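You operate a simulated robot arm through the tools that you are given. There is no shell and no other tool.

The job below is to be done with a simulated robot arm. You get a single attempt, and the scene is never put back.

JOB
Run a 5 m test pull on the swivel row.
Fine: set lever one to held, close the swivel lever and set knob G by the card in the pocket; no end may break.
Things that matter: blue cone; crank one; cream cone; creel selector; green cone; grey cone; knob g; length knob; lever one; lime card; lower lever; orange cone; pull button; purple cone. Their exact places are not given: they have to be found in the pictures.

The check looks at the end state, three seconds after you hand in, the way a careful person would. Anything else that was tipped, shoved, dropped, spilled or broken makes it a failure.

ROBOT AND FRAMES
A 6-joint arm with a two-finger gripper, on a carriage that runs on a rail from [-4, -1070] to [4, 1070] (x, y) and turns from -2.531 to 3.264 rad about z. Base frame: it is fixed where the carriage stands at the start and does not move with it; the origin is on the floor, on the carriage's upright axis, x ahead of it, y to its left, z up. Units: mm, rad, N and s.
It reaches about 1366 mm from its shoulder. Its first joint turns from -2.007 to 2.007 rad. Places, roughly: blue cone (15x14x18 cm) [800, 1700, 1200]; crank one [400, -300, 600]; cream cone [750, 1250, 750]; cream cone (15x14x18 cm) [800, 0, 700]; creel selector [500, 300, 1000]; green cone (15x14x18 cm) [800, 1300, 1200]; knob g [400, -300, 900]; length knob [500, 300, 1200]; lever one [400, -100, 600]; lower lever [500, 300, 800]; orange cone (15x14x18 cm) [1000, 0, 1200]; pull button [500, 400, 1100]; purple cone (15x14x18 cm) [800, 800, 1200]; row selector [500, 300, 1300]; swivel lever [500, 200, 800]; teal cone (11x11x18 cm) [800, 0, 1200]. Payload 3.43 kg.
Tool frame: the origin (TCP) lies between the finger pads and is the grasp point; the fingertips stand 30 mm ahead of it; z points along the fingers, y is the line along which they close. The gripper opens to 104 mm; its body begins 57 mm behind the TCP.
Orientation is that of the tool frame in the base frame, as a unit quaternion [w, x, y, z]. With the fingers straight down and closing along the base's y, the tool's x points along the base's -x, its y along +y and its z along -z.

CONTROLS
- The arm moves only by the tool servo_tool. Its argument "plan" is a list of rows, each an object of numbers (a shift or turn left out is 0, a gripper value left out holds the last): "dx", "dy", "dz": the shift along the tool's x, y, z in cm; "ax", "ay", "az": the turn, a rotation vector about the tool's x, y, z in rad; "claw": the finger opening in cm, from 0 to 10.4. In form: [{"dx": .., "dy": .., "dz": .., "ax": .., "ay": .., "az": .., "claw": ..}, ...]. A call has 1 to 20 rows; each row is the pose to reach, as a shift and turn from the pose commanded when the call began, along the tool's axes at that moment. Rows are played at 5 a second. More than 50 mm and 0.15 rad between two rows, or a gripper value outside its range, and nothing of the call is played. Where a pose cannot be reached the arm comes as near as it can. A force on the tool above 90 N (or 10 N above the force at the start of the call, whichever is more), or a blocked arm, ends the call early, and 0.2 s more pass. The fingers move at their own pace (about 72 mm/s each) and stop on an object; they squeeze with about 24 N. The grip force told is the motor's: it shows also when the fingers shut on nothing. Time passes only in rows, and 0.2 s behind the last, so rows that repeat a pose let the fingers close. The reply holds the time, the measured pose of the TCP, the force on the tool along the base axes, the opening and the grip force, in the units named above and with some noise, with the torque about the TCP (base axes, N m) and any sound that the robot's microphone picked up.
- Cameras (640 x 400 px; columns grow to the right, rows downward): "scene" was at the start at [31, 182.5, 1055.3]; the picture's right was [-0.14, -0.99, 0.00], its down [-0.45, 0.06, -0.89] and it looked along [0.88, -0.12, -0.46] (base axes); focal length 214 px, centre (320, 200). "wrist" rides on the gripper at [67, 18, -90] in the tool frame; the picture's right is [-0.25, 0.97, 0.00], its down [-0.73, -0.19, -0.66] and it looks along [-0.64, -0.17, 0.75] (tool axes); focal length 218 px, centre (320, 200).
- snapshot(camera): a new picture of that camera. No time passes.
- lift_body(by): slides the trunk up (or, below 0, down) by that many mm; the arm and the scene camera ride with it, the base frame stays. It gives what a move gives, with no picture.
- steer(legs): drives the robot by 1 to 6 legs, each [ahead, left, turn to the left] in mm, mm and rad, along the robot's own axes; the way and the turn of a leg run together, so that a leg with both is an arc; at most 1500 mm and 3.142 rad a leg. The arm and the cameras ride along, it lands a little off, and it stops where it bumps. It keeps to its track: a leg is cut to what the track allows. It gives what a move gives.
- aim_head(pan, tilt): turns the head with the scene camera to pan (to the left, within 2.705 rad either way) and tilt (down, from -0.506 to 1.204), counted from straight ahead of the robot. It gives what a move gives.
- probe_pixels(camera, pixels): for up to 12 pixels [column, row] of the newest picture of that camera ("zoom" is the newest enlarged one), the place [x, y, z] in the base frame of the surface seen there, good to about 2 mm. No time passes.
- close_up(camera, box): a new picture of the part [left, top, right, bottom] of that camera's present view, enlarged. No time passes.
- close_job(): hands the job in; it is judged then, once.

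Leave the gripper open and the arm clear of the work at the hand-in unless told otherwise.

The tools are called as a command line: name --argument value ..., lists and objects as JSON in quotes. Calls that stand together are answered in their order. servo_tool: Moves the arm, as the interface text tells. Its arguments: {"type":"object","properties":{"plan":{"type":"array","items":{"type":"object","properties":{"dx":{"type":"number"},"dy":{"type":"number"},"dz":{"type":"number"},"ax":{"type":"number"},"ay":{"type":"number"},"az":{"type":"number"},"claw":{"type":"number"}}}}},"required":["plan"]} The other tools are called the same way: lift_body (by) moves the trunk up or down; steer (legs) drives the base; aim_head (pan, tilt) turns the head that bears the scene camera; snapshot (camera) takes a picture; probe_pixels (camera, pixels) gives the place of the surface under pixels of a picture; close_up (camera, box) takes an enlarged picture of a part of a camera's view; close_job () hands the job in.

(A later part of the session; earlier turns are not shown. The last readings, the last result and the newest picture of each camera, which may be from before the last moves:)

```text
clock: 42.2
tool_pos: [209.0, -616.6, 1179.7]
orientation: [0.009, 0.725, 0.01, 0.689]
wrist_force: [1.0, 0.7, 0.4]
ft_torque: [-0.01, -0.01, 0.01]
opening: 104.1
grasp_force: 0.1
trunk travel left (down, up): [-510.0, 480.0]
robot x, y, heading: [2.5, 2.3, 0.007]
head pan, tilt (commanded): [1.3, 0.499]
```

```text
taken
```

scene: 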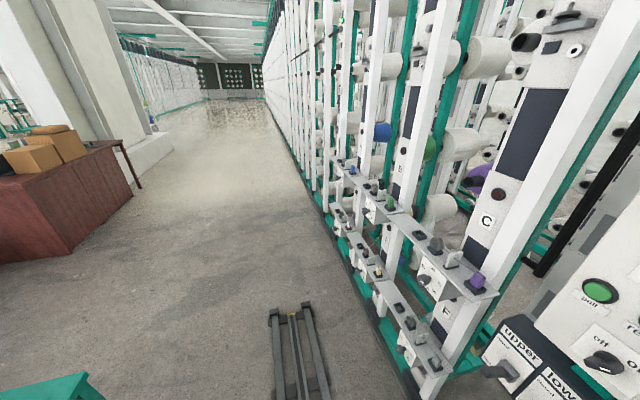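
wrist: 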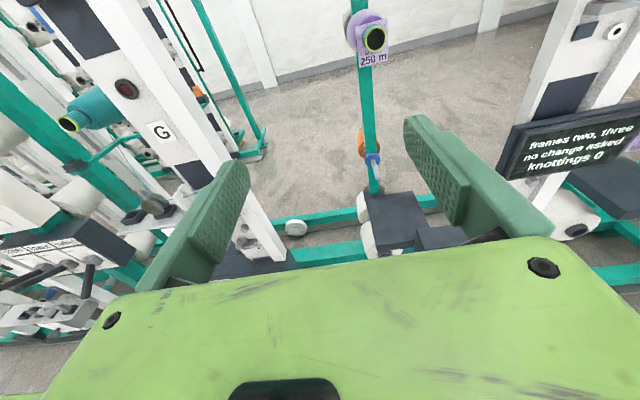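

The wrist camera now rides on top and sees forward and down. Next I'll drive the carriage left by 400 mm. The tool at x≈209 stays in front of everything, since the nearest parts are at x≥384.

steer --legs '[[0, 400, 0]]'

snapshot --camera "wrist"

aim_head --pan -0.7 --tilt 0.5

snapshot --camera "scene"

```text
clock: 44.8
tool_pos: [215.2, -213.1, 1180.0]
orientation: [0.008, 0.725, 0.013, 0.689]
wrist_force: [-0.5, 0.7, 0.0]
ft_torque: [0.02, -0.01, 0.02]
opening: 104.0
grasp_force: 0.1
trunk travel left (down, up): [-510.0, 480.0]
robot x, y, heading: [4.1, 405.4, 0.019]
head pan, tilt (commanded): [1.3, 0.499]
```

```text
taken
```

wrist: 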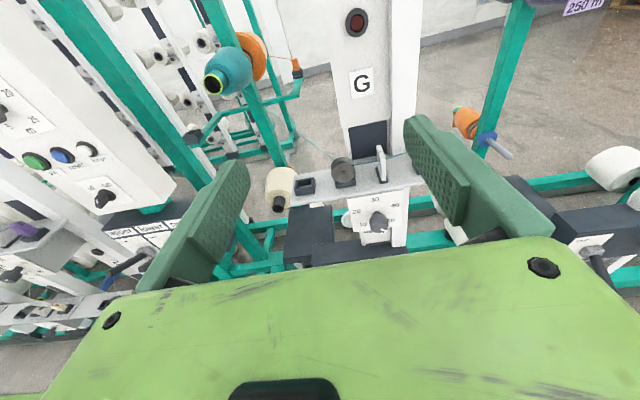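

```text
clock: 46.7
tool_pos: [215.4, -212.8, 1179.4]
orientation: [0.008, 0.725, 0.013, 0.689]
wrist_force: [0.7, -0.2, 0.3]
ft_torque: [0.0, 0.01, -0.01]
opening: 104.0
grasp_force: 0.1
trunk travel left (down, up): [-510.0, 480.0]
robot x, y, heading: [0.8, 405.3, 0.022]
head pan, tilt (commanded): [-0.7, 0.499]
```

```text
taken
```

scene: 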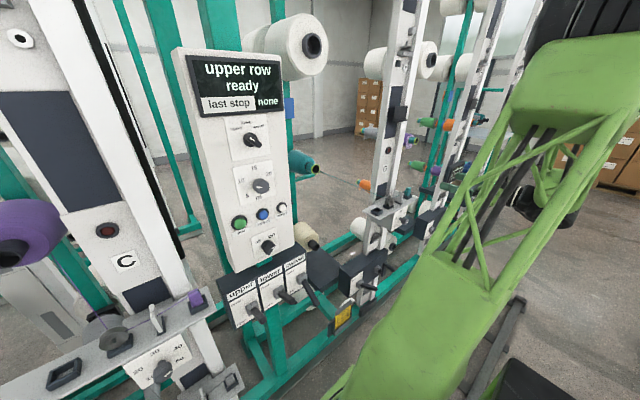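

Good views from both cameras. I'll zoom on knob G in the wrist view at (378,215), and from the scene camera at (385,210).

close_up --camera "wrist" --box '[330, 140, 430, 250]'

probe_pixels --camera "wrist" --pixels '[[378, 218], [378, 226], [372, 228], [356, 212], [395, 206], [375, 200], [362, 224], [380, 215]]'

close_up --camera "scene" --box '[320, 170, 480, 290]'

```text
3.64 times, centred on (380, 195) of wrist
```

zoom: 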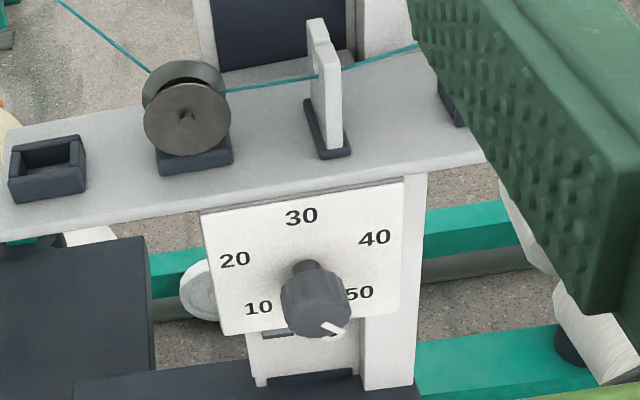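

```text
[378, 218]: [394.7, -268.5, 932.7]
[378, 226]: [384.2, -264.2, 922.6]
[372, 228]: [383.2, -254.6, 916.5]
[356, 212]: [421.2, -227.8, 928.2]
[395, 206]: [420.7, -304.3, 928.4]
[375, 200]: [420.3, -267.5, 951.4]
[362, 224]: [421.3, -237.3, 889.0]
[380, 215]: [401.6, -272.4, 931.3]
```

```text
3.33 times, centred on (400, 230) of scene
```

zoom: 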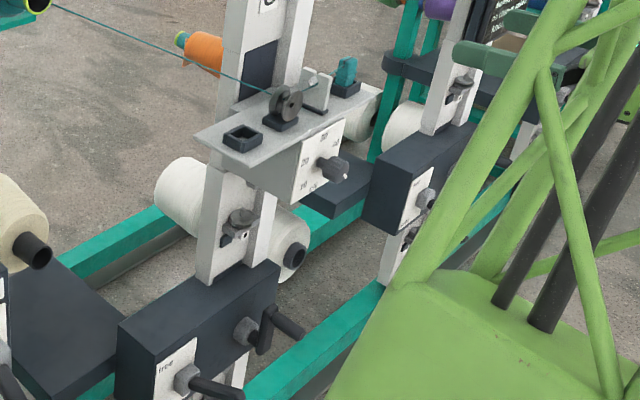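

Knob G's mark points to lower right, at about 50, and its face is near (383, −263, 917). I'll lower the trunk 265 mm to bring the tool level with it.

lift_body --by -265

servo_tool --plan '[{"dx": 0, "dy": 1.7, "dz": 2.5, "ax": -0.006, "ay": 0.0516, "az": 0.03}, {"dx": 0, "dy": 3.4, "dz": 5, "ax": -0.006, "ay": 0.0516, "az": 0.03}, {"dx": 0, "dy": 5, "dz": 7.5, "ax": -0.006, "ay": 0.0516, "az": 0.03}, {"dx": 0, "dy": 5, "dz": 7.5, "ax": -0.006, "ay": 0.0516, "az": 0.03}]'

snapshot --camera "wrist"

```text
clock: 49.4
tool_pos: [215.2, -212.7, 914.9]
orientation: [0.008, 0.725, 0.013, 0.689]
wrist_force: [0.2, 0.7, 0.3]
ft_torque: [0.01, -0.01, 0.0]
opening: 104.3
grasp_force: 0.1
trunk travel left (down, up): [-245.0, 745.0]
robot x, y, heading: [3.4, 403.6, 0.018]
head pan, tilt (commanded): [-0.7, 0.499]
```

```text
clock: 50.4
tool_pos: [290.5, -263.8, 911.9]
orientation: [-0.001, 0.706, 0.0, 0.708]
wrist_force: [0.6, 0.4, 0.3]
ft_torque: [0.0, 0.0, 0.0]
opening: 104.2
grasp_force: 0.1
trunk travel left (down, up): [-245.0, 745.0]
robot x, y, heading: [1.8, 403.4, 0.019]
head pan, tilt (commanded): [-0.7, 0.499]
```

```text
taken
```

wrist: 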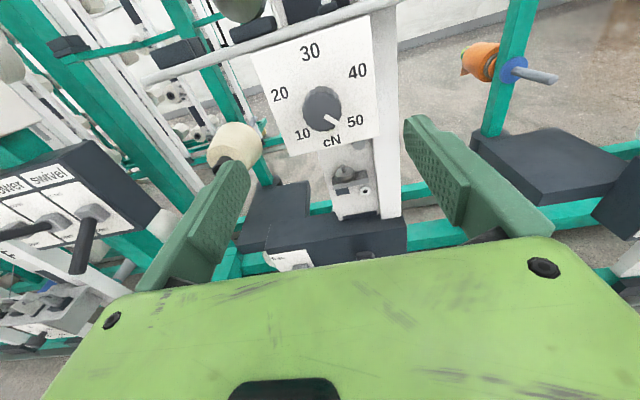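

The tool is now level and squared at (290, −264, 912). I'll zoom in on the dial and probe the knob.

close_up --camera "wrist" --box '[240, 20, 400, 160]'

probe_pixels --camera "wrist" --pixels '[[322, 108], [310, 95], [340, 100], [322, 88], [322, 127], [332, 118], [306, 108], [338, 115], [285, 60], [365, 60], [310, 70]]'

```text
2.86 times, centred on (320, 90) of wrist
```

zoom: 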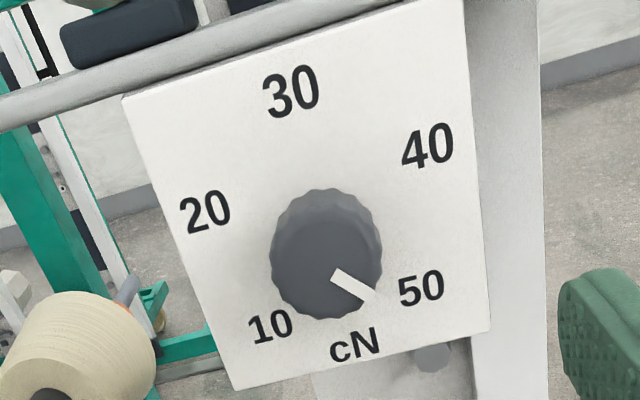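

```text
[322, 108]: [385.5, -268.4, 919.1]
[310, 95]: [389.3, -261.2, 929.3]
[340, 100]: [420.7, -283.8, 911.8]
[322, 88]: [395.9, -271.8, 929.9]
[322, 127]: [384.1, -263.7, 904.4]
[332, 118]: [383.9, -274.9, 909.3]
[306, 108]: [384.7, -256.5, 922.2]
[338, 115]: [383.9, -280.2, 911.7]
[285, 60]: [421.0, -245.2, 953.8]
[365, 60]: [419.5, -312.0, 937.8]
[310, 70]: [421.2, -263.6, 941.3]
```

probe_pixels --camera "zoom" --pixels '[[275, 262], [282, 245], [300, 225], [320, 215], [345, 222], [365, 245], [372, 270], [365, 297], [340, 314], [318, 316], [295, 305], [280, 285]]'

```text
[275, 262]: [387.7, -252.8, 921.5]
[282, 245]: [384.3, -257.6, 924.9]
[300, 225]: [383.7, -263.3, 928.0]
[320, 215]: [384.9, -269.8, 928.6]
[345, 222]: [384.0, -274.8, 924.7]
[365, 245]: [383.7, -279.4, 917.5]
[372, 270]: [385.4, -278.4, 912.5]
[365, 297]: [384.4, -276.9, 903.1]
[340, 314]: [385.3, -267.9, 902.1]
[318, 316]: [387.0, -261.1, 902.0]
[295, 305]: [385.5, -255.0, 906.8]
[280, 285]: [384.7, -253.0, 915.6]
```

The knob axis is at about y −266, z 915, with a face radius of about 14 mm. I'll probe the label centres to get the dial angles.

probe_pixels --camera "zoom" --pixels '[[420, 287], [270, 327], [205, 211], [427, 147], [291, 92], [355, 346], [338, 275], [368, 296], [353, 286]]'

```text
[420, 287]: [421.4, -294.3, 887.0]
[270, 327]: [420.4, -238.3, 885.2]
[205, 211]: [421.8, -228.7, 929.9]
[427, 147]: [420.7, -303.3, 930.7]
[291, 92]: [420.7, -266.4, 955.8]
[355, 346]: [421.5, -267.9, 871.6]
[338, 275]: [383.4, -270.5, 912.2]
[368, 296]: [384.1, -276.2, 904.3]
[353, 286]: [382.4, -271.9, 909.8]
```

Dial geometry: 30 is straight up, labels are about 67.5° apart, and the mark sits at about +135° (50). So the knob needs a 135° counter-clockwise turn. I'll advance to the knob with open fingers, TCP at about (385, −266, 915).

servo_tool --plan '[{"dx": 0.31, "dy": 0.22, "dz": 2.5}, {"dx": 0.31, "dy": 0.22, "dz": 5}, {"dx": 0.31, "dy": 0.22, "dz": 7.5}, {"dx": 0.31, "dy": 0.22, "dz": 9.4}, {"dx": 0.31, "dy": 0.22, "dz": 9.4}]'

snapshot --camera "wrist"

```text
clock: 51.6
tool_pos: [384.5, -264.9, 915.8]
orientation: [0.0, 0.706, -0.001, 0.708]
wrist_force: [-9.9, -1.4, -0.7]
ft_torque: [-0.02, 0.19, -0.6]
opening: 102.8
grasp_force: 0.2
trunk travel left (down, up): [-245.0, 745.0]
robot x, y, heading: [2.6, 400.8, 0.013]
head pan, tilt (commanded): [-0.7, 0.499]
```

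```text
taken
```

wrist: 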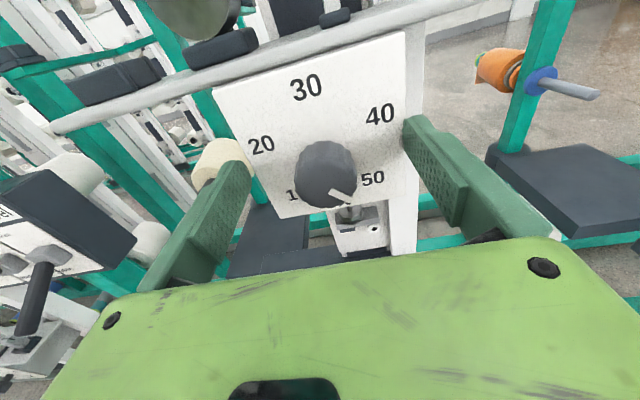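

The tool feels −10 N along x at the right finger, so a fingertip is touching the plate. I'll back off 6 mm and check.

servo_tool --plan '[{"dz": -0.6}, {"dz": -0.6}]'

close_up --camera "wrist" --box '[200, 60, 460, 260]'

```text
clock: 52.2
tool_pos: [379.3, -264.3, 917.5]
orientation: [-0.001, 0.707, 0.001, 0.707]
wrist_force: [0.1, 0.3, -0.4]
ft_torque: [-0.01, -0.04, 0.0]
opening: 104.1
grasp_force: 0.1
trunk travel left (down, up): [-245.0, 745.0]
robot x, y, heading: [0.9, 404.8, 0.016]
head pan, tilt (commanded): [-0.7, 0.499]
```

```text
2.00 times, centred on (330, 160) of wrist
```

zoom: 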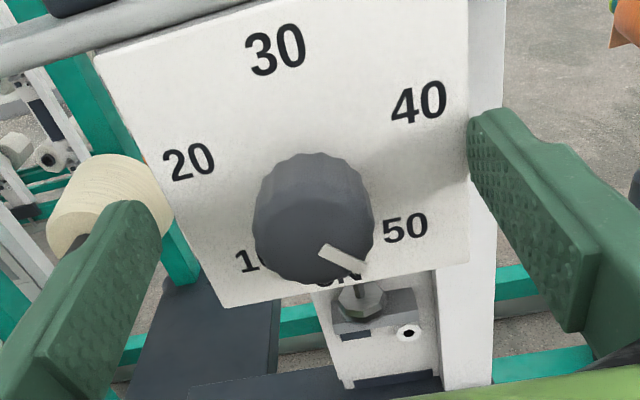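

The contact is gone. I'll centre on the knob axis and close the fingers on the knob.

servo_tool --plan '[{"dx": -0.2, "dy": 0.17, "claw": 10.4}, {"dx": -0.2, "dy": 0.17, "claw": 5}, {"dx": -0.2, "dy": 0.17, "claw": 3.5}, {"dx": -0.2, "dy": 0.17, "claw": 2}, {"dx": -0.2, "dy": 0.17, "claw": 1.5}, {"dx": -0.2, "dy": 0.17, "claw": 1.5}]'

close_up --camera "wrist" --box '[200, 60, 460, 260]'

```text
clock: 53.6
tool_pos: [377.6, -267.2, 914.5]
orientation: [-0.001, 0.706, -0.001, 0.708]
wrist_force: [5.3, -21.5, 5.3]
ft_torque: [-0.03, 0.05, -0.75]
opening: 33.0
grasp_force: 44.7
trunk travel left (down, up): [-245.0, 745.0]
robot x, y, heading: [-1.6, 404.2, 0.02]
head pan, tilt (commanded): [-0.7, 0.499]
```

```text
2.00 times, centred on (330, 160) of wrist
```

zoom: 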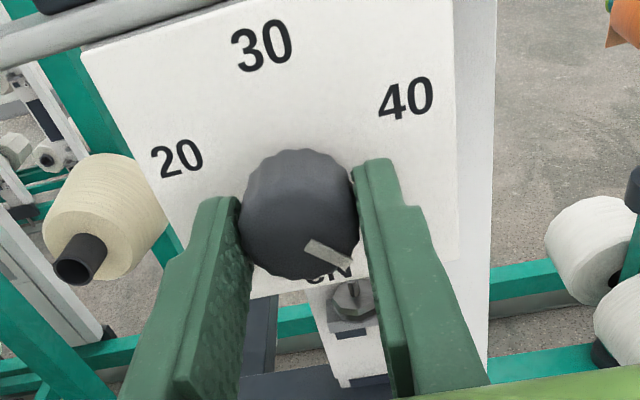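

The grip is on a diameter of about 33 mm, but a −21 N side force shows I'm a little off centre. I'll shift 2 mm toward −y to relieve it.

servo_tool --plan '[{"dy": 0.1}, {"dy": 0.2}, {"dy": 0.2}]'

```text
clock: 54.4
tool_pos: [377.7, -266.7, 915.3]
orientation: [-0.002, 0.706, 0.0, 0.708]
wrist_force: [-3.4, 3.8, -5.2]
ft_torque: [0.0, -0.64, 0.18]
opening: 33.1
grasp_force: 44.7
trunk travel left (down, up): [-245.0, 745.0]
robot x, y, heading: [2.2, 405.4, 0.018]
head pan, tilt (commanded): [-0.7, 0.499]
```

The forces are small now. I'll start turning counter-clockwise (negative about the tool z), first by 0.6 rad, and check the response.

servo_tool --plan '[{"az": -0.1}, {"az": -0.2}, {"az": -0.3}, {"az": -0.4}, {"az": -0.5}, {"az": -0.6}, {"az": -0.6}]'

close_up --camera "wrist" --box '[200, 60, 460, 260]'

```text
clock: 56.0
tool_pos: [377.7, -266.5, 913.5]
orientation: [0.21, 0.674, 0.21, 0.676]
wrist_force: [-3.1, 22.5, 9.4]
ft_torque: [-0.04, -0.44, 0.83]
opening: 33.1
grasp_force: 45.1
trunk travel left (down, up): [-245.0, 745.0]
robot x, y, heading: [-0.8, 406.2, 0.021]
head pan, tilt (commanded): [-0.7, 0.499]
```

```text
2.00 times, centred on (330, 160) of wrist
```

zoom: 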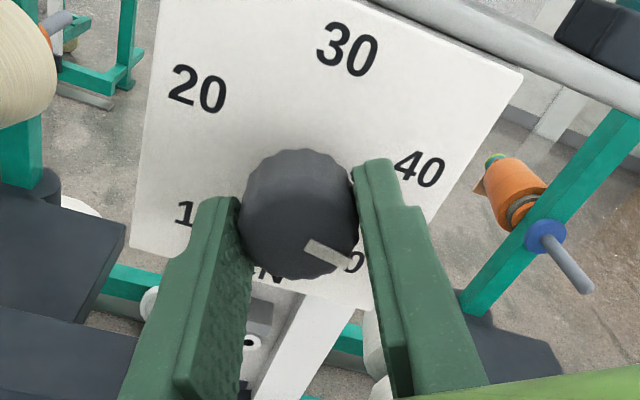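

The knob turns with the gripper; its mark stays put relative to the fingers. I'll continue counter-clockwise another 1.5 rad.

servo_tool --plan '[{"az": -0.1}, {"az": -0.2}, {"az": -0.3}, {"az": -0.4}, {"az": -0.5}, {"az": -0.6}, {"az": -0.7}, {"az": -0.8}, {"az": -0.9}, {"az": -1.0}, {"az": -1.1}, {"az": -1.2}, {"az": -1.3}, {"az": -1.4}, {"az": -1.5}, {"az": -1.5}]'

snapshot --camera "wrist"

```text
clock: 59.4
tool_pos: [377.9, -268.5, 914.8]
orientation: [0.615, 0.351, 0.612, 0.352]
wrist_force: [13.9, -8.9, 30.0]
ft_torque: [0.0, -0.66, -0.2]
opening: 33.5
grasp_force: 44.7
trunk travel left (down, up): [-245.0, 745.0]
robot x, y, heading: [1.4, 404.2, 0.022]
head pan, tilt (commanded): [-0.7, 0.499]
```

```text
taken
```

wrist: 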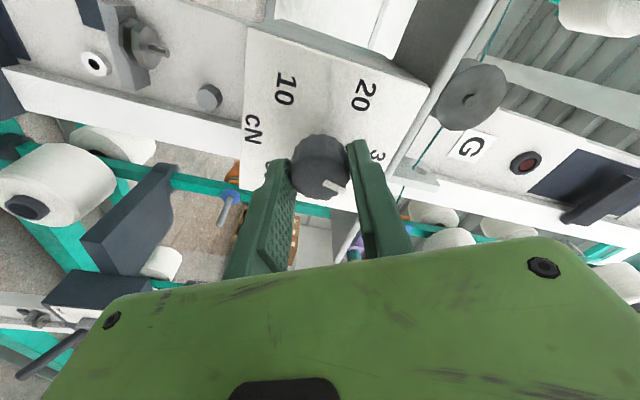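

Turned about 120° so far. I'll turn the remaining 0.25 rad.

servo_tool --plan '[{"az": -0.09}, {"az": -0.18}, {"az": -0.256}, {"az": -0.256}]'

close_up --camera "wrist" --box '[200, 40, 460, 240]'

close_up --camera "scene" --box '[320, 120, 480, 240]'

```text
clock: 60.4
tool_pos: [377.0, -267.8, 915.2]
orientation: [0.654, 0.27, 0.653, 0.272]
wrist_force: [12.2, -7.9, 33.3]
ft_torque: [0.04, -0.73, -0.31]
opening: 33.5
grasp_force: 45.6
trunk travel left (down, up): [-245.0, 745.0]
robot x, y, heading: [3.4, 406.8, 0.019]
head pan, tilt (commanded): [-0.7, 0.499]
```

```text
2.00 times, centred on (330, 140) of wrist
```

zoom: 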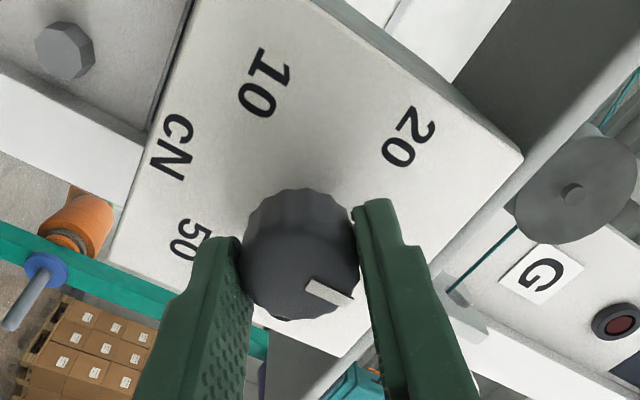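

```text
3.33 times, centred on (400, 180) of scene
```

zoom: 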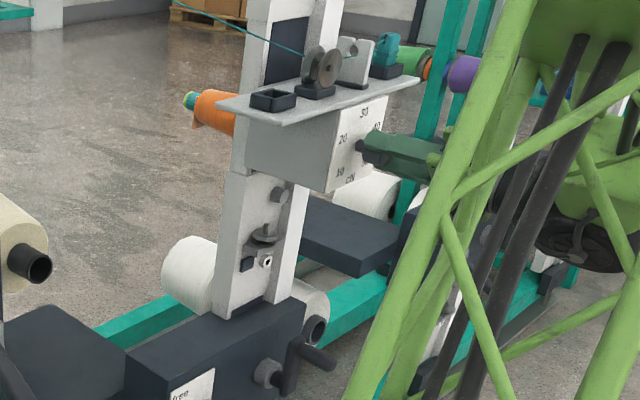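

The mark seems to be near 30. I'll open the fingers partly, back off straight, and look at the dial.

servo_tool --plan '[{"claw": 6}, {"claw": 6}, {"claw": 6}, {"dz": -3, "claw": 6}, {"dz": -6, "claw": 6}, {"dz": -9, "claw": 6}, {"dz": -9, "claw": 6}]'

close_up --camera "wrist" --box '[200, 40, 460, 240]'

```text
clock: 62.0
tool_pos: [288.4, -269.4, 912.6]
orientation: [0.654, 0.271, 0.652, 0.272]
wrist_force: [-1.2, 0.4, 0.1]
ft_torque: [-0.04, 0.03, 0.02]
opening: 60.2
grasp_force: 0.0
trunk travel left (down, up): [-245.0, 745.0]
robot x, y, heading: [2.9, 403.2, 0.02]
head pan, tilt (commanded): [-0.7, 0.499]
```

```text
2.00 times, centred on (330, 140) of wrist
```

zoom: 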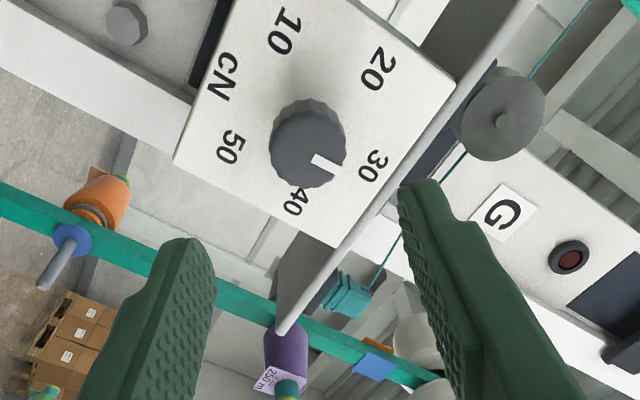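

I'll probe the mark and the label 30 on this zoom to get the angle.

probe_pixels --camera "zoom" --pixels '[[316, 158], [328, 165], [339, 172], [374, 166], [230, 148], [287, 30], [379, 68], [296, 203], [280, 150], [310, 185], [335, 140], [305, 115]]'

```text
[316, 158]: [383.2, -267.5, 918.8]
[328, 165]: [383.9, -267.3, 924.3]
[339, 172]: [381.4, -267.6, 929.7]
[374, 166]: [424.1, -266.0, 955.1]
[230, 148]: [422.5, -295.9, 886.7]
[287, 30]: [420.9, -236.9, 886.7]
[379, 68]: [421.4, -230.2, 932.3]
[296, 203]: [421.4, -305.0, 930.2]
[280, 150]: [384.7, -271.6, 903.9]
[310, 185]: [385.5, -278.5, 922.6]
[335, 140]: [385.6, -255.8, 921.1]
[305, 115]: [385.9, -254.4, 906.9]
```

The mark is vertical at y≈−267.5, so knob G is on 30. Next is lever one. I'll look at it with the scene camera.

aim_head --pan -0.8 --tilt 0.7

snapshot --camera "scene"

```text
clock: 62.8
tool_pos: [288.7, -269.9, 912.4]
orientation: [0.653, 0.271, 0.652, 0.273]
wrist_force: [0.1, -0.9, -0.3]
ft_torque: [-0.02, -0.03, -0.01]
opening: 59.7
grasp_force: 0.0
trunk travel left (down, up): [-245.0, 745.0]
robot x, y, heading: [1.2, 404.0, 0.018]
head pan, tilt (commanded): [-0.799, 0.7]
```

```text
taken
```

scene: 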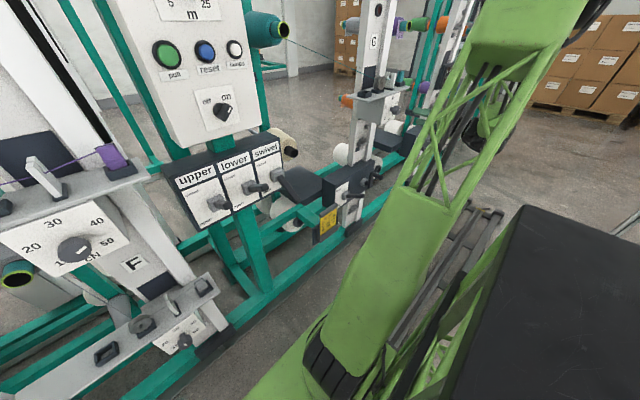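

close_up --camera "scene" --box '[305, 145, 405, 235]'

probe_pixels --camera "zoom" --pixels '[[205, 200], [230, 205], [250, 215], [190, 180], [195, 250], [330, 150], [370, 150], [400, 175], [250, 170], [215, 190], [240, 225], [175, 240]]'

```text
4.44 times, centred on (355, 190) of scene
```

zoom: 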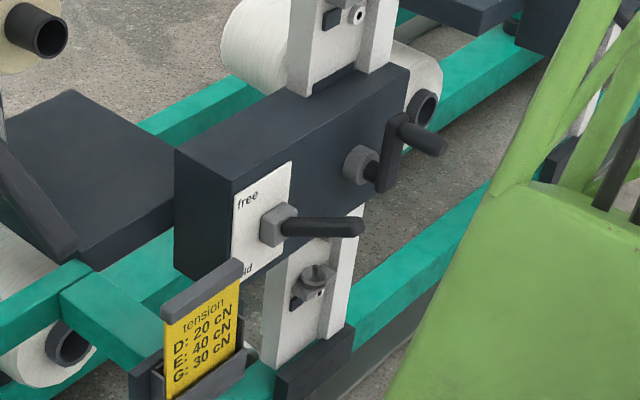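

```text
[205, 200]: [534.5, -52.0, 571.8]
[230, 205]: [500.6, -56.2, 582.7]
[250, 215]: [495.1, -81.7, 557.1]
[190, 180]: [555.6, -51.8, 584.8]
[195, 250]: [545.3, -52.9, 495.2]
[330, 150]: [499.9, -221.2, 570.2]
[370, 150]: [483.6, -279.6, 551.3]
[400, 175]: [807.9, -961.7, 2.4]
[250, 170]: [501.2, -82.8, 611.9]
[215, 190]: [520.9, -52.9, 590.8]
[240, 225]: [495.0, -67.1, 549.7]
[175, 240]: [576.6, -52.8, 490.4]
```

probe_pixels --camera "zoom" --pixels '[[275, 210], [272, 228], [290, 222], [300, 222], [320, 222], [340, 222], [355, 224], [345, 233], [310, 232], [245, 200], [248, 268], [290, 170]]'

```text
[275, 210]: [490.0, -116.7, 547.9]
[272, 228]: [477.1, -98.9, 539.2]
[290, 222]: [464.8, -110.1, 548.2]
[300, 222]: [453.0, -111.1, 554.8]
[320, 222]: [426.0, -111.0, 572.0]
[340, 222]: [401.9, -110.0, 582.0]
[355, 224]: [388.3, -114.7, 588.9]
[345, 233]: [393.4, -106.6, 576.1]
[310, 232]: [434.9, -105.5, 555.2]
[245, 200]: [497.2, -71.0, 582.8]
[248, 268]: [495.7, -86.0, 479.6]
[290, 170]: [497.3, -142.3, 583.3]
```

Lever one's pivot is near (471, −112, 528) and its handle points up about 28° (free). I'll roll the tool back so the camera is on top, and close the fingers for pushing.

servo_tool --plan '[{"az": 0.14, "claw": 3}, {"az": 0.28, "claw": 1}, {"az": 0.42, "claw": 0}, {"az": 0.56}, {"az": 0.7}, {"az": 0.84}, {"az": 0.98}, {"az": 1.12}, {"az": 1.26}, {"az": 1.4}, {"az": 1.54}, {"az": 1.68}, {"az": 1.82}, {"az": 1.96}, {"az": 2.1}, {"az": 2.24}, {"az": 2.356}, {"az": 2.356}]'

lift_body --by -200

snapshot --camera "wrist"

snapshot --camera "scene"

```text
clock: 66.6
tool_pos: [288.5, -268.8, 914.7]
orientation: [-0.001, 0.706, -0.001, 0.708]
wrist_force: [-0.8, 0.2, 0.2]
ft_torque: [0.04, 0.01, 0.0]
opening: 0.0
grasp_force: 23.8
trunk travel left (down, up): [-245.0, 745.0]
robot x, y, heading: [-0.1, 406.1, 0.016]
head pan, tilt (commanded): [-0.799, 0.7]
```

```text
clock: 68.7
tool_pos: [288.7, -267.6, 714.4]
orientation: [-0.001, 0.707, 0.0, 0.707]
wrist_force: [-0.4, 1.0, 0.1]
ft_torque: [0.03, -0.01, 0.03]
opening: 0.0
grasp_force: 23.6
trunk travel left (down, up): [-45.0, 945.0]
robot x, y, heading: [4.2, 402.8, 0.02]
head pan, tilt (commanded): [-0.799, 0.7]
```

```text
taken
```

wrist: 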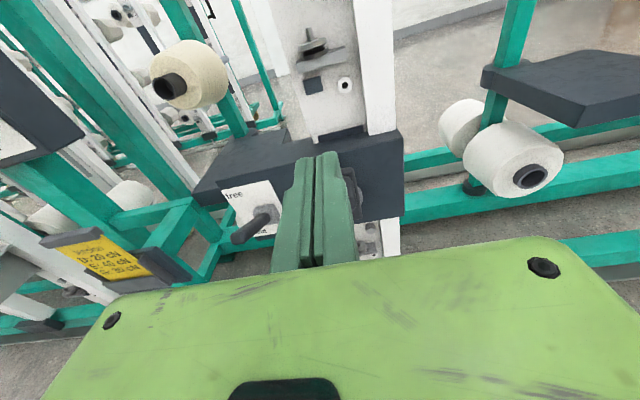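

```text
taken
```

scene: 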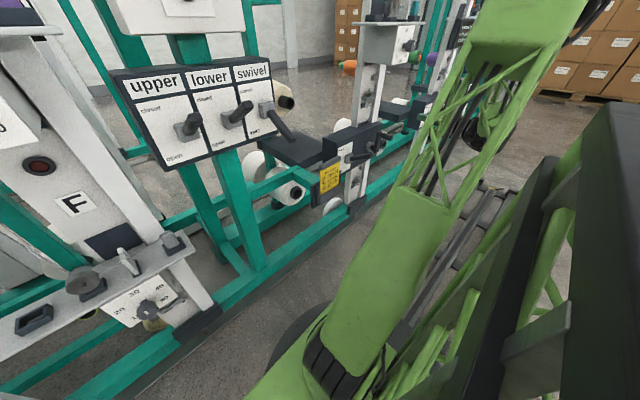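

I'll move the closed gripper left to y≈−112 and down to z≈632, still in front of the lever.

servo_tool --plan '[{"dy": -4}, {"dy": -8}, {"dy": -12}, {"dy": -15.6}, {"dy": -15.6, "dx": -4}, {"dy": -15.6, "dx": -8.2}, {"dy": -15.6, "dx": -8.2}]'

snapshot --camera "wrist"

```text
clock: 70.3
tool_pos: [288.2, -114.2, 629.7]
orientation: [-0.001, 0.707, 0.0, 0.708]
wrist_force: [0.1, -0.6, -0.3]
ft_torque: [0.0, 0.02, -0.01]
opening: 0.0
grasp_force: 24.4
trunk travel left (down, up): [-45.0, 945.0]
robot x, y, heading: [3.5, 402.5, 0.015]
head pan, tilt (commanded): [-0.799, 0.7]
```

```text
taken
```

wrist: 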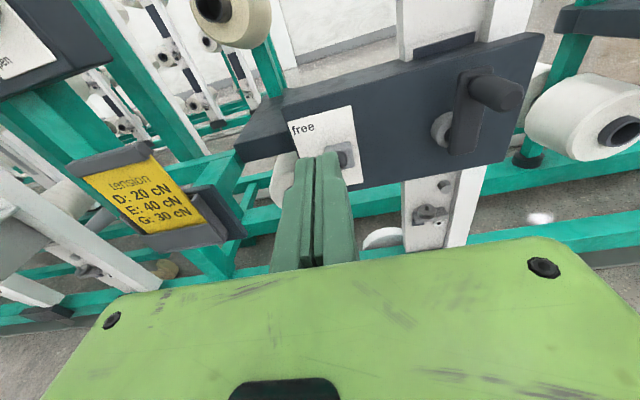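

I'll advance over the lever to x≈388 at this height, then press down in small steps, watching the force.

servo_tool --plan '[{"dz": 3}, {"dz": 6}, {"dz": 10}, {"dz": 10, "dx": -1}, {"dz": 10, "dx": -2}, {"dz": 10, "dx": -3}, {"dz": 10, "dx": -4}, {"dz": 10, "dx": -4}]'

snapshot --camera "wrist"

```text
clock: 72.1
tool_pos: [387.5, -112.4, 593.3]
orientation: [-0.001, 0.706, 0.0, 0.708]
wrist_force: [-1.2, -1.1, 3.5]
ft_torque: [-0.04, 0.06, -0.03]
opening: 6.0
grasp_force: 35.0
trunk travel left (down, up): [-45.0, 945.0]
robot x, y, heading: [3.3, 400.4, 0.021]
head pan, tilt (commanded): [-0.799, 0.7]
```

```text
taken
```

wrist: 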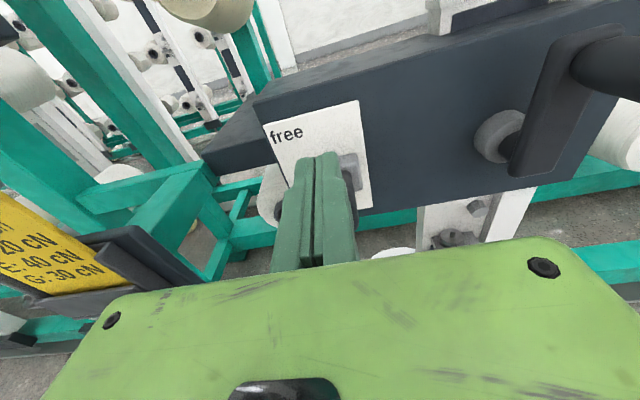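

Lever contact, but the handle is wedging between the fingers (opening 6 mm). I'll raise, shift 10 mm toward +y so one finger presses on it, and press down again.

servo_tool --plan '[{"dx": 1.5}, {"dx": 1.5, "dy": -1.0}, {"dx": 0.5, "dy": -1.0}, {"dx": -0.5, "dy": -1.0}, {"dx": -1.5, "dy": -1.0}, {"dx": -2.5, "dy": -1.0}, {"dx": -3.5, "dy": -1.0}, {"dx": -3.5, "dy": -1.0}]'

snapshot --camera "wrist"

```text
clock: 73.7
tool_pos: [383.7, -103.8, 562.0]
orientation: [0.003, 0.706, -0.004, 0.708]
wrist_force: [-32.4, 15.3, 4.7]
ft_torque: [0.12, 0.45, -0.43]
opening: 0.1
grasp_force: 34.6
trunk travel left (down, up): [-45.0, 945.0]
robot x, y, heading: [-1.8, 404.8, 0.015]
head pan, tilt (commanded): [-0.799, 0.7]
stopped in row 7: the force on the tool passed its limit at 98 N (the readings are from after the stop); the commanded pose is now the measured one
```

```text
taken
```

wrist: 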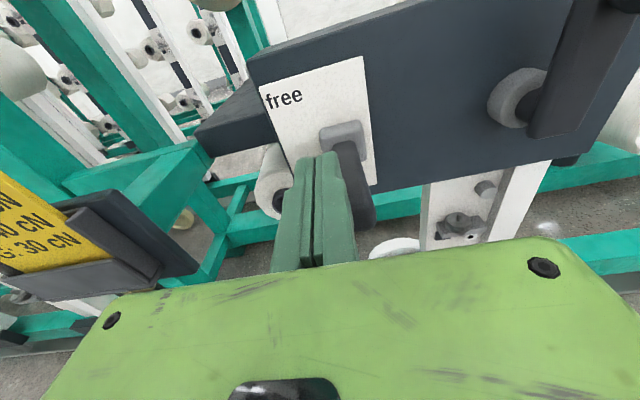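

The force limit tripped and the fingers now sit left of the handle. I'll look closely before moving.

close_up --camera "wrist" --box '[250, 80, 410, 280]'

probe_pixels --camera "wrist" --pixels '[[343, 133], [345, 150], [352, 165], [358, 190], [362, 210], [365, 222], [330, 165], [320, 180], [368, 190]]'

close_up --camera "scene" --box '[305, 95, 425, 205]'

```text
2.00 times, centred on (330, 180) of wrist
```

zoom: 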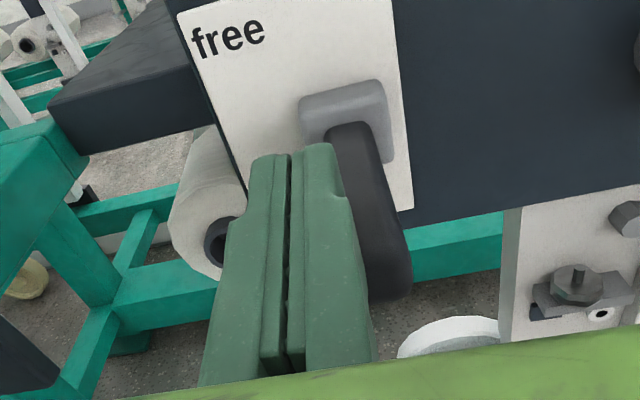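

```text
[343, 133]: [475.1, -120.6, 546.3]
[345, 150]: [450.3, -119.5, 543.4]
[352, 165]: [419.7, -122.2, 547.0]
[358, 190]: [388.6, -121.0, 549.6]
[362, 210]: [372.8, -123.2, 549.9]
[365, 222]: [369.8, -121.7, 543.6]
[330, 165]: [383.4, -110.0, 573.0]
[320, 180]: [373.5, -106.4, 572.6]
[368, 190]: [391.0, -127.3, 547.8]
```

```text
3.64 times, centred on (365, 150) of scene
```

zoom: 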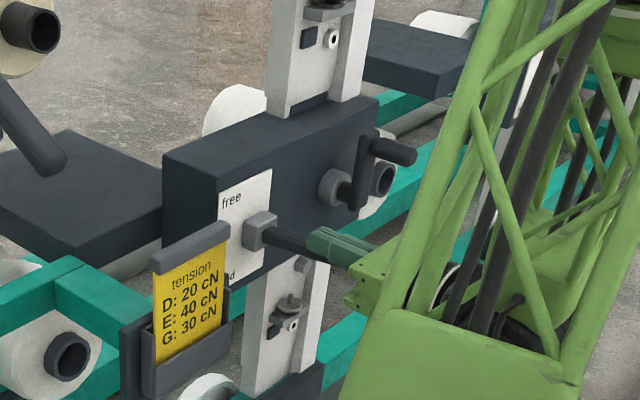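

The lever has moved to roughly horizontal and stays there. It is about halfway between free and held, and my fingers slipped to its left. I'll raise the tool clear and roll 90°, so the fingers stack vertically and the flat finger back can push without wedging.

servo_tool --plan '[{"dz": -0.5}, {"dz": -0.5, "dx": 2}, {"dz": -0.5, "dx": 4}, {"dz": -0.5, "dx": 6.5}, {"dz": -0.5, "dx": 6.5}]'

servo_tool --plan '[{"az": -0.14}, {"az": -0.28}, {"az": -0.42}, {"az": -0.56}, {"az": -0.7}, {"az": -0.84}, {"az": -0.98}, {"az": -1.12}, {"az": -1.26}, {"az": -1.4}, {"az": -1.54}, {"az": -1.571}, {"az": -1.571}]'

snapshot --camera "wrist"

close_up --camera "scene" --box '[305, 95, 425, 205]'

```text
clock: 74.9
tool_pos: [379.2, -103.9, 625.0]
orientation: [0.0, 0.706, -0.002, 0.708]
wrist_force: [-0.5, 0.1, -0.6]
ft_torque: [0.03, -0.02, -0.01]
opening: 0.1
grasp_force: 34.3
trunk travel left (down, up): [-45.0, 945.0]
robot x, y, heading: [1.3, 406.3, 0.014]
head pan, tilt (commanded): [-0.799, 0.7]
```

```text
clock: 77.7
tool_pos: [379.6, -104.2, 626.7]
orientation: [0.502, 0.5, 0.498, 0.499]
wrist_force: [-0.5, 0.2, 0.0]
ft_torque: [0.0, -0.01, 0.04]
opening: 0.3
grasp_force: 34.8
trunk travel left (down, up): [-45.0, 945.0]
robot x, y, heading: [1.3, 405.0, 0.016]
head pan, tilt (commanded): [-0.799, 0.7]
```

```text
taken
```

wrist: 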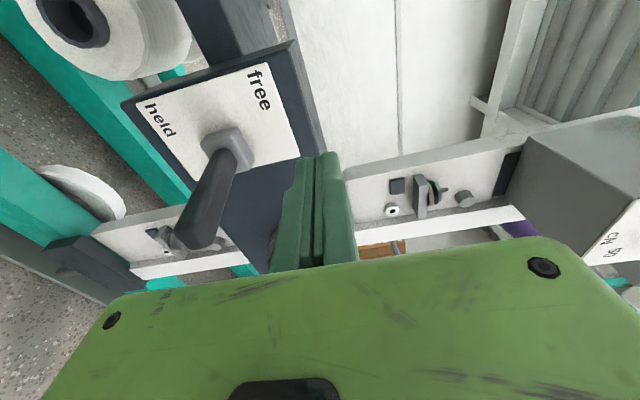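

```text
3.64 times, centred on (365, 150) of scene
```

zoom: 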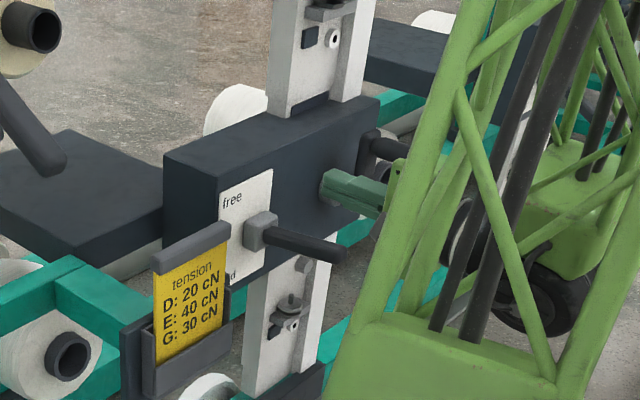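

The lever is near horizontal and free of my tool. I'll probe the handle for its exact y and z.

probe_pixels --camera "wrist" --pixels '[[225, 150], [215, 180], [205, 210], [200, 235], [190, 210], [222, 210], [230, 190], [200, 190], [333, 160], [345, 200]]'

probe_pixels --camera "zoom" --pixels '[[270, 230], [300, 240], [325, 247], [340, 252], [320, 255], [300, 232]]'

```text
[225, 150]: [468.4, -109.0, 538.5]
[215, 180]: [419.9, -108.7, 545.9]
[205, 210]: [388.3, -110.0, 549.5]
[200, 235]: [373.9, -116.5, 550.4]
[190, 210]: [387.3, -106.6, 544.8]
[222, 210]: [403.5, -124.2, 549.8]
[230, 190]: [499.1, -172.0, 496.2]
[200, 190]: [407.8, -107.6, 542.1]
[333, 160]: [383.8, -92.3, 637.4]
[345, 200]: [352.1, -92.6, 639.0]
```

```text
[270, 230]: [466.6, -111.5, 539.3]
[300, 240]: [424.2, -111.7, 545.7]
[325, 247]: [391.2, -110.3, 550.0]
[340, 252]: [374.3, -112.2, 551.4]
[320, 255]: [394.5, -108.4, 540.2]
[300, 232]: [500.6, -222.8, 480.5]
```

Handle centre is at y≈−115.5, its top at z≈550 and it is tilted up about 8°. I'll move over it and press down in steps to about z≈520.

servo_tool --plan '[{"dx": -1.1, "dy": -2, "dz": 0.8}, {"dx": -1.1, "dy": -4.5, "dz": 0.8}, {"dx": -1.1, "dy": -6, "dz": 0.8}, {"dx": -1.1, "dy": -7, "dz": 0.8}, {"dx": -1.1, "dy": -8, "dz": 0.8}, {"dx": -1.1, "dy": -8.7, "dz": 0.8}, {"dx": -1.1, "dy": -9.4, "dz": 0.8}, {"dx": -1.1, "dy": -10, "dz": 0.8}, {"dx": -1.1, "dy": -10, "dz": 0.8}]'

snapshot --camera "wrist"

close_up --camera "scene" --box '[305, 95, 425, 205]'

```text
clock: 79.7
tool_pos: [388.3, -115.4, 526.3]
orientation: [0.503, 0.5, 0.497, 0.5]
wrist_force: [0.3, -0.1, -0.6]
ft_torque: [-0.03, -0.02, 0.0]
opening: 0.4
grasp_force: 34.7
trunk travel left (down, up): [-45.0, 945.0]
robot x, y, heading: [0.4, 404.5, 0.014]
head pan, tilt (commanded): [-0.799, 0.7]
```

```text
taken
```

wrist: 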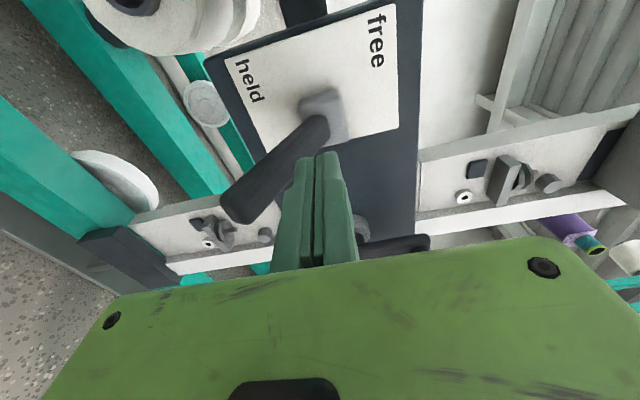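

```text
3.64 times, centred on (365, 150) of scene
```

zoom: 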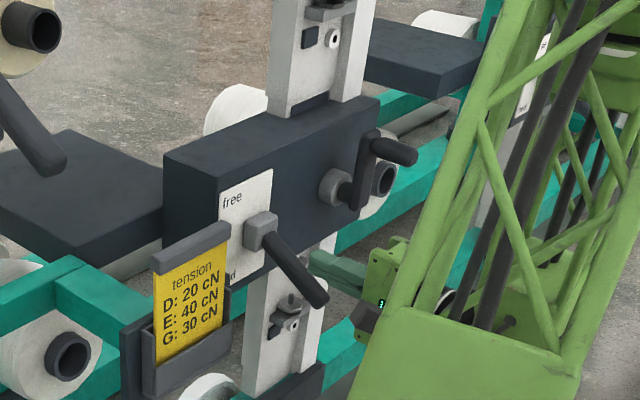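

The lever has gone down. It seems to have snapped to the held side, and my tool feels no force. I'll probe its angle.

probe_pixels --camera "zoom" --pixels '[[262, 225], [275, 245], [290, 265], [305, 283], [318, 298], [315, 288]]'

probe_pixels --camera "wrist" --pixels '[[315, 125], [290, 155], [265, 180], [240, 205], [325, 165], [350, 220]]'

```text
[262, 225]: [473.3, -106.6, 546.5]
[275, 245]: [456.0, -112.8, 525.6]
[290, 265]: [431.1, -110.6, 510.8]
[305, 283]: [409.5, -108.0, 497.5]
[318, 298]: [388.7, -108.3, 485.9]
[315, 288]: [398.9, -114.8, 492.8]
```

```text
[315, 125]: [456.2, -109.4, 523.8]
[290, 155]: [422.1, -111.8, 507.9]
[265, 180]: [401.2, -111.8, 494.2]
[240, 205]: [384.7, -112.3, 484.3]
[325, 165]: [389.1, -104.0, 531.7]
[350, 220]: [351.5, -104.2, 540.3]
```

Lever one now points 30° down, so it is on held. I'll withdraw straight back, raise the trunk 180 mm, and drive the carriage left toward the panel.

servo_tool --plan '[{"dz": -4}, {"dz": -8}, {"dz": -12}, {"dz": -16}, {"dz": -16}]'

lift_body --by 180

steer --legs '[[0, 400, 0]]'

snapshot --camera "wrist"

snapshot --camera "scene"

```text
clock: 80.9
tool_pos: [225.3, -113.1, 527.1]
orientation: [0.502, 0.501, 0.497, 0.501]
wrist_force: [-0.1, 0.7, -1.0]
ft_torque: [-0.02, -0.01, 0.0]
opening: 0.0
grasp_force: 34.8
trunk travel left (down, up): [-45.0, 945.0]
robot x, y, heading: [1.7, 403.3, 0.016]
head pan, tilt (commanded): [-0.799, 0.7]
```

```text
clock: 82.9
tool_pos: [226.3, -114.2, 707.4]
orientation: [0.501, 0.501, 0.498, 0.5]
wrist_force: [0.0, 0.1, 0.5]
ft_torque: [-0.02, -0.02, 0.0]
opening: 0.4
grasp_force: 34.5
trunk travel left (down, up): [-225.0, 765.0]
robot x, y, heading: [-0.5, 403.1, 0.014]
head pan, tilt (commanded): [-0.799, 0.7]
```

```text
clock: 85.6
tool_pos: [223.5, 298.7, 706.6]
orientation: [0.504, 0.502, 0.496, 0.498]
wrist_force: [-0.3, -0.8, -0.3]
ft_torque: [-0.01, -0.02, 0.02]
opening: 0.0
grasp_force: 35.0
trunk travel left (down, up): [-225.0, 765.0]
robot x, y, heading: [5.2, 815.0, 0.006]
head pan, tilt (commanded): [-0.799, 0.7]
```

```text
taken
```

wrist: 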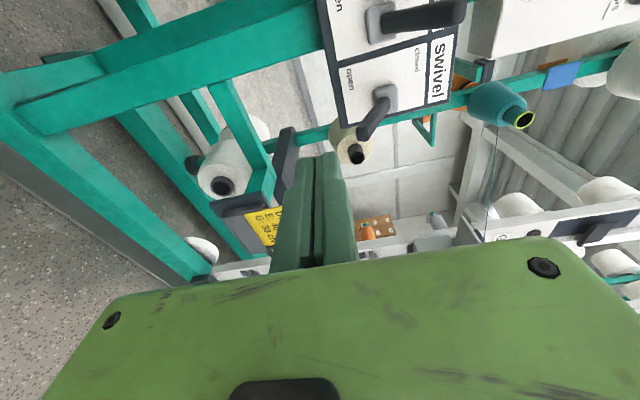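

```text
taken
```

scene: 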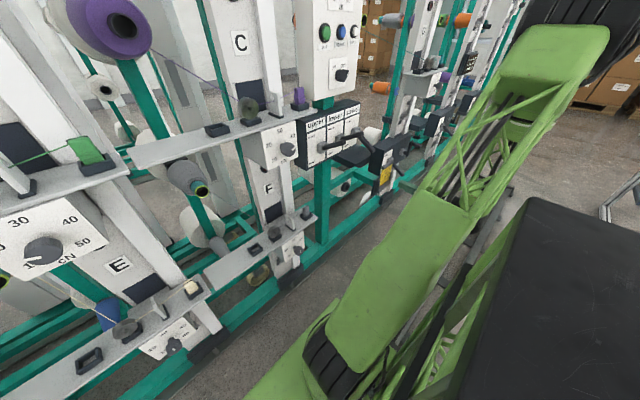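

The wrist camera sees the swivel lever at (375,115). I'll zoom and probe it.

close_up --camera "wrist" --box '[300, 0, 480, 180]'

probe_pixels --camera "wrist" --pixels '[[380, 93], [377, 108], [372, 120], [366, 130], [362, 137], [372, 112], [382, 118], [345, 80]]'

```text
2.22 times, centred on (390, 90) of wrist
```

zoom: 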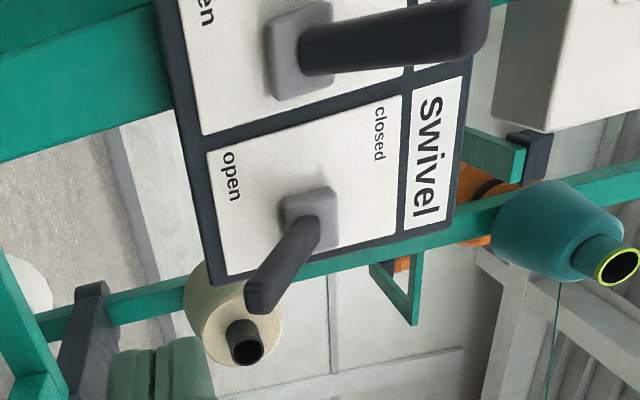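

```text
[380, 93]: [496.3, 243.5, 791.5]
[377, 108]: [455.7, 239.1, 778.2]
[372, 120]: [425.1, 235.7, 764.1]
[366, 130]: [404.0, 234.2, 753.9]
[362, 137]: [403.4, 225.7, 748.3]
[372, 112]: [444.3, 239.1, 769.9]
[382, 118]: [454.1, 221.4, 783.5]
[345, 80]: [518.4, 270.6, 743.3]
```

The handle centre is at y≈230, running from the pivot at (492, 795) down to its tip at (403, 750). I'll move to y≈230 at z≈706, advance under the lever to x≈405, then push up.

servo_tool --plan '[{"dx": -3.4}, {"dx": -6.7}, {"dx": -6.7, "dz": 4.5}, {"dx": -6.7, "dz": 9}, {"dx": -6.7, "dz": 13.5}, {"dx": -6.7, "dz": 18.2}, {"dx": -6.7, "dz": 18.2}]'

snapshot --camera "wrist"

```text
clock: 87.2
tool_pos: [403.1, 228.8, 710.0]
orientation: [0.504, 0.502, 0.496, 0.498]
wrist_force: [-0.2, 0.3, 0.5]
ft_torque: [0.0, 0.03, -0.02]
opening: 0.0
grasp_force: 34.6
trunk travel left (down, up): [-225.0, 765.0]
robot x, y, heading: [1.2, 815.8, 0.007]
head pan, tilt (commanded): [-0.799, 0.7]
```

```text
taken
```

wrist: 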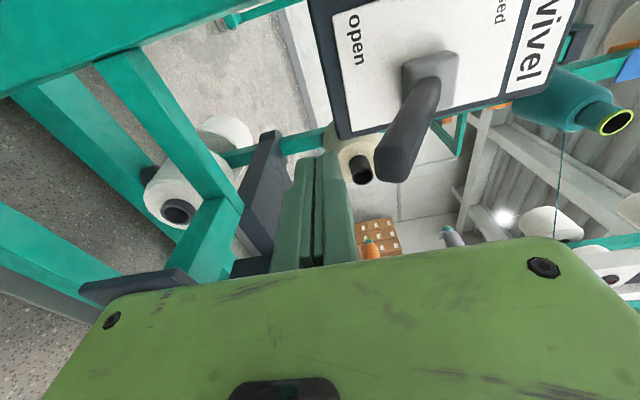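

I'm under the lever. Now pushing up in 1 cm steps to z≈800.

servo_tool --plan '[{"dy": 1}, {"dy": 2}, {"dy": 3}, {"dy": 4}, {"dy": 5}, {"dy": 6}, {"dy": 7}, {"dy": 8}, {"dy": 8.7}, {"dy": 8.7}]'

snapshot --camera "wrist"

```text
clock: 89.4
tool_pos: [405.3, 227.3, 792.3]
orientation: [0.502, 0.503, 0.496, 0.498]
wrist_force: [-0.5, -0.2, 0.2]
ft_torque: [-0.01, -0.02, 0.01]
opening: 0.0
grasp_force: 35.0
trunk travel left (down, up): [-225.0, 765.0]
robot x, y, heading: [2.0, 815.5, 0.004]
head pan, tilt (commanded): [-0.799, 0.7]
```

```text
taken
```

wrist: 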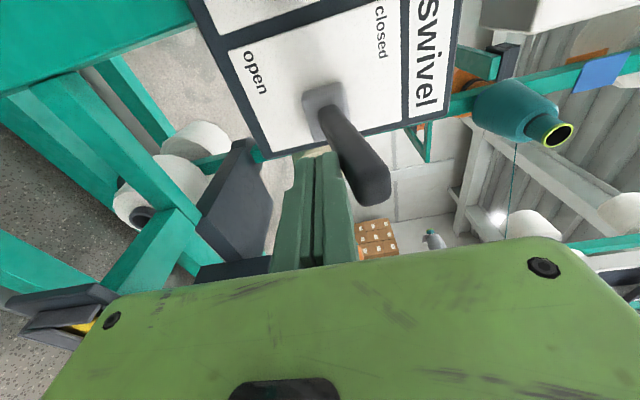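

The lever has flipped up. I'll check its angle by probing.

probe_pixels --camera "wrist" --pixels '[[322, 98], [335, 125], [345, 150], [358, 180], [370, 195], [380, 175], [348, 170], [375, 190]]'

snapshot --camera "scene"

```text
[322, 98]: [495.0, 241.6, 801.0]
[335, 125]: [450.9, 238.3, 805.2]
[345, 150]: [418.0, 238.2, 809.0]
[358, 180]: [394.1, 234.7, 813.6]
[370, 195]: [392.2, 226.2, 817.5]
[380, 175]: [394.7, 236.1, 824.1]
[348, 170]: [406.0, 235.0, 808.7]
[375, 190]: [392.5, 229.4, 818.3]
```

```text
taken
```

scene: 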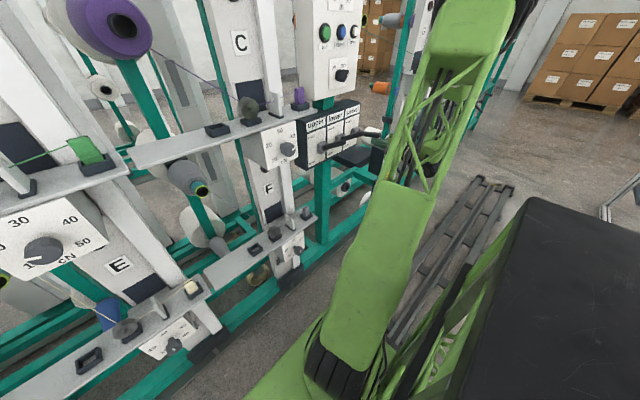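

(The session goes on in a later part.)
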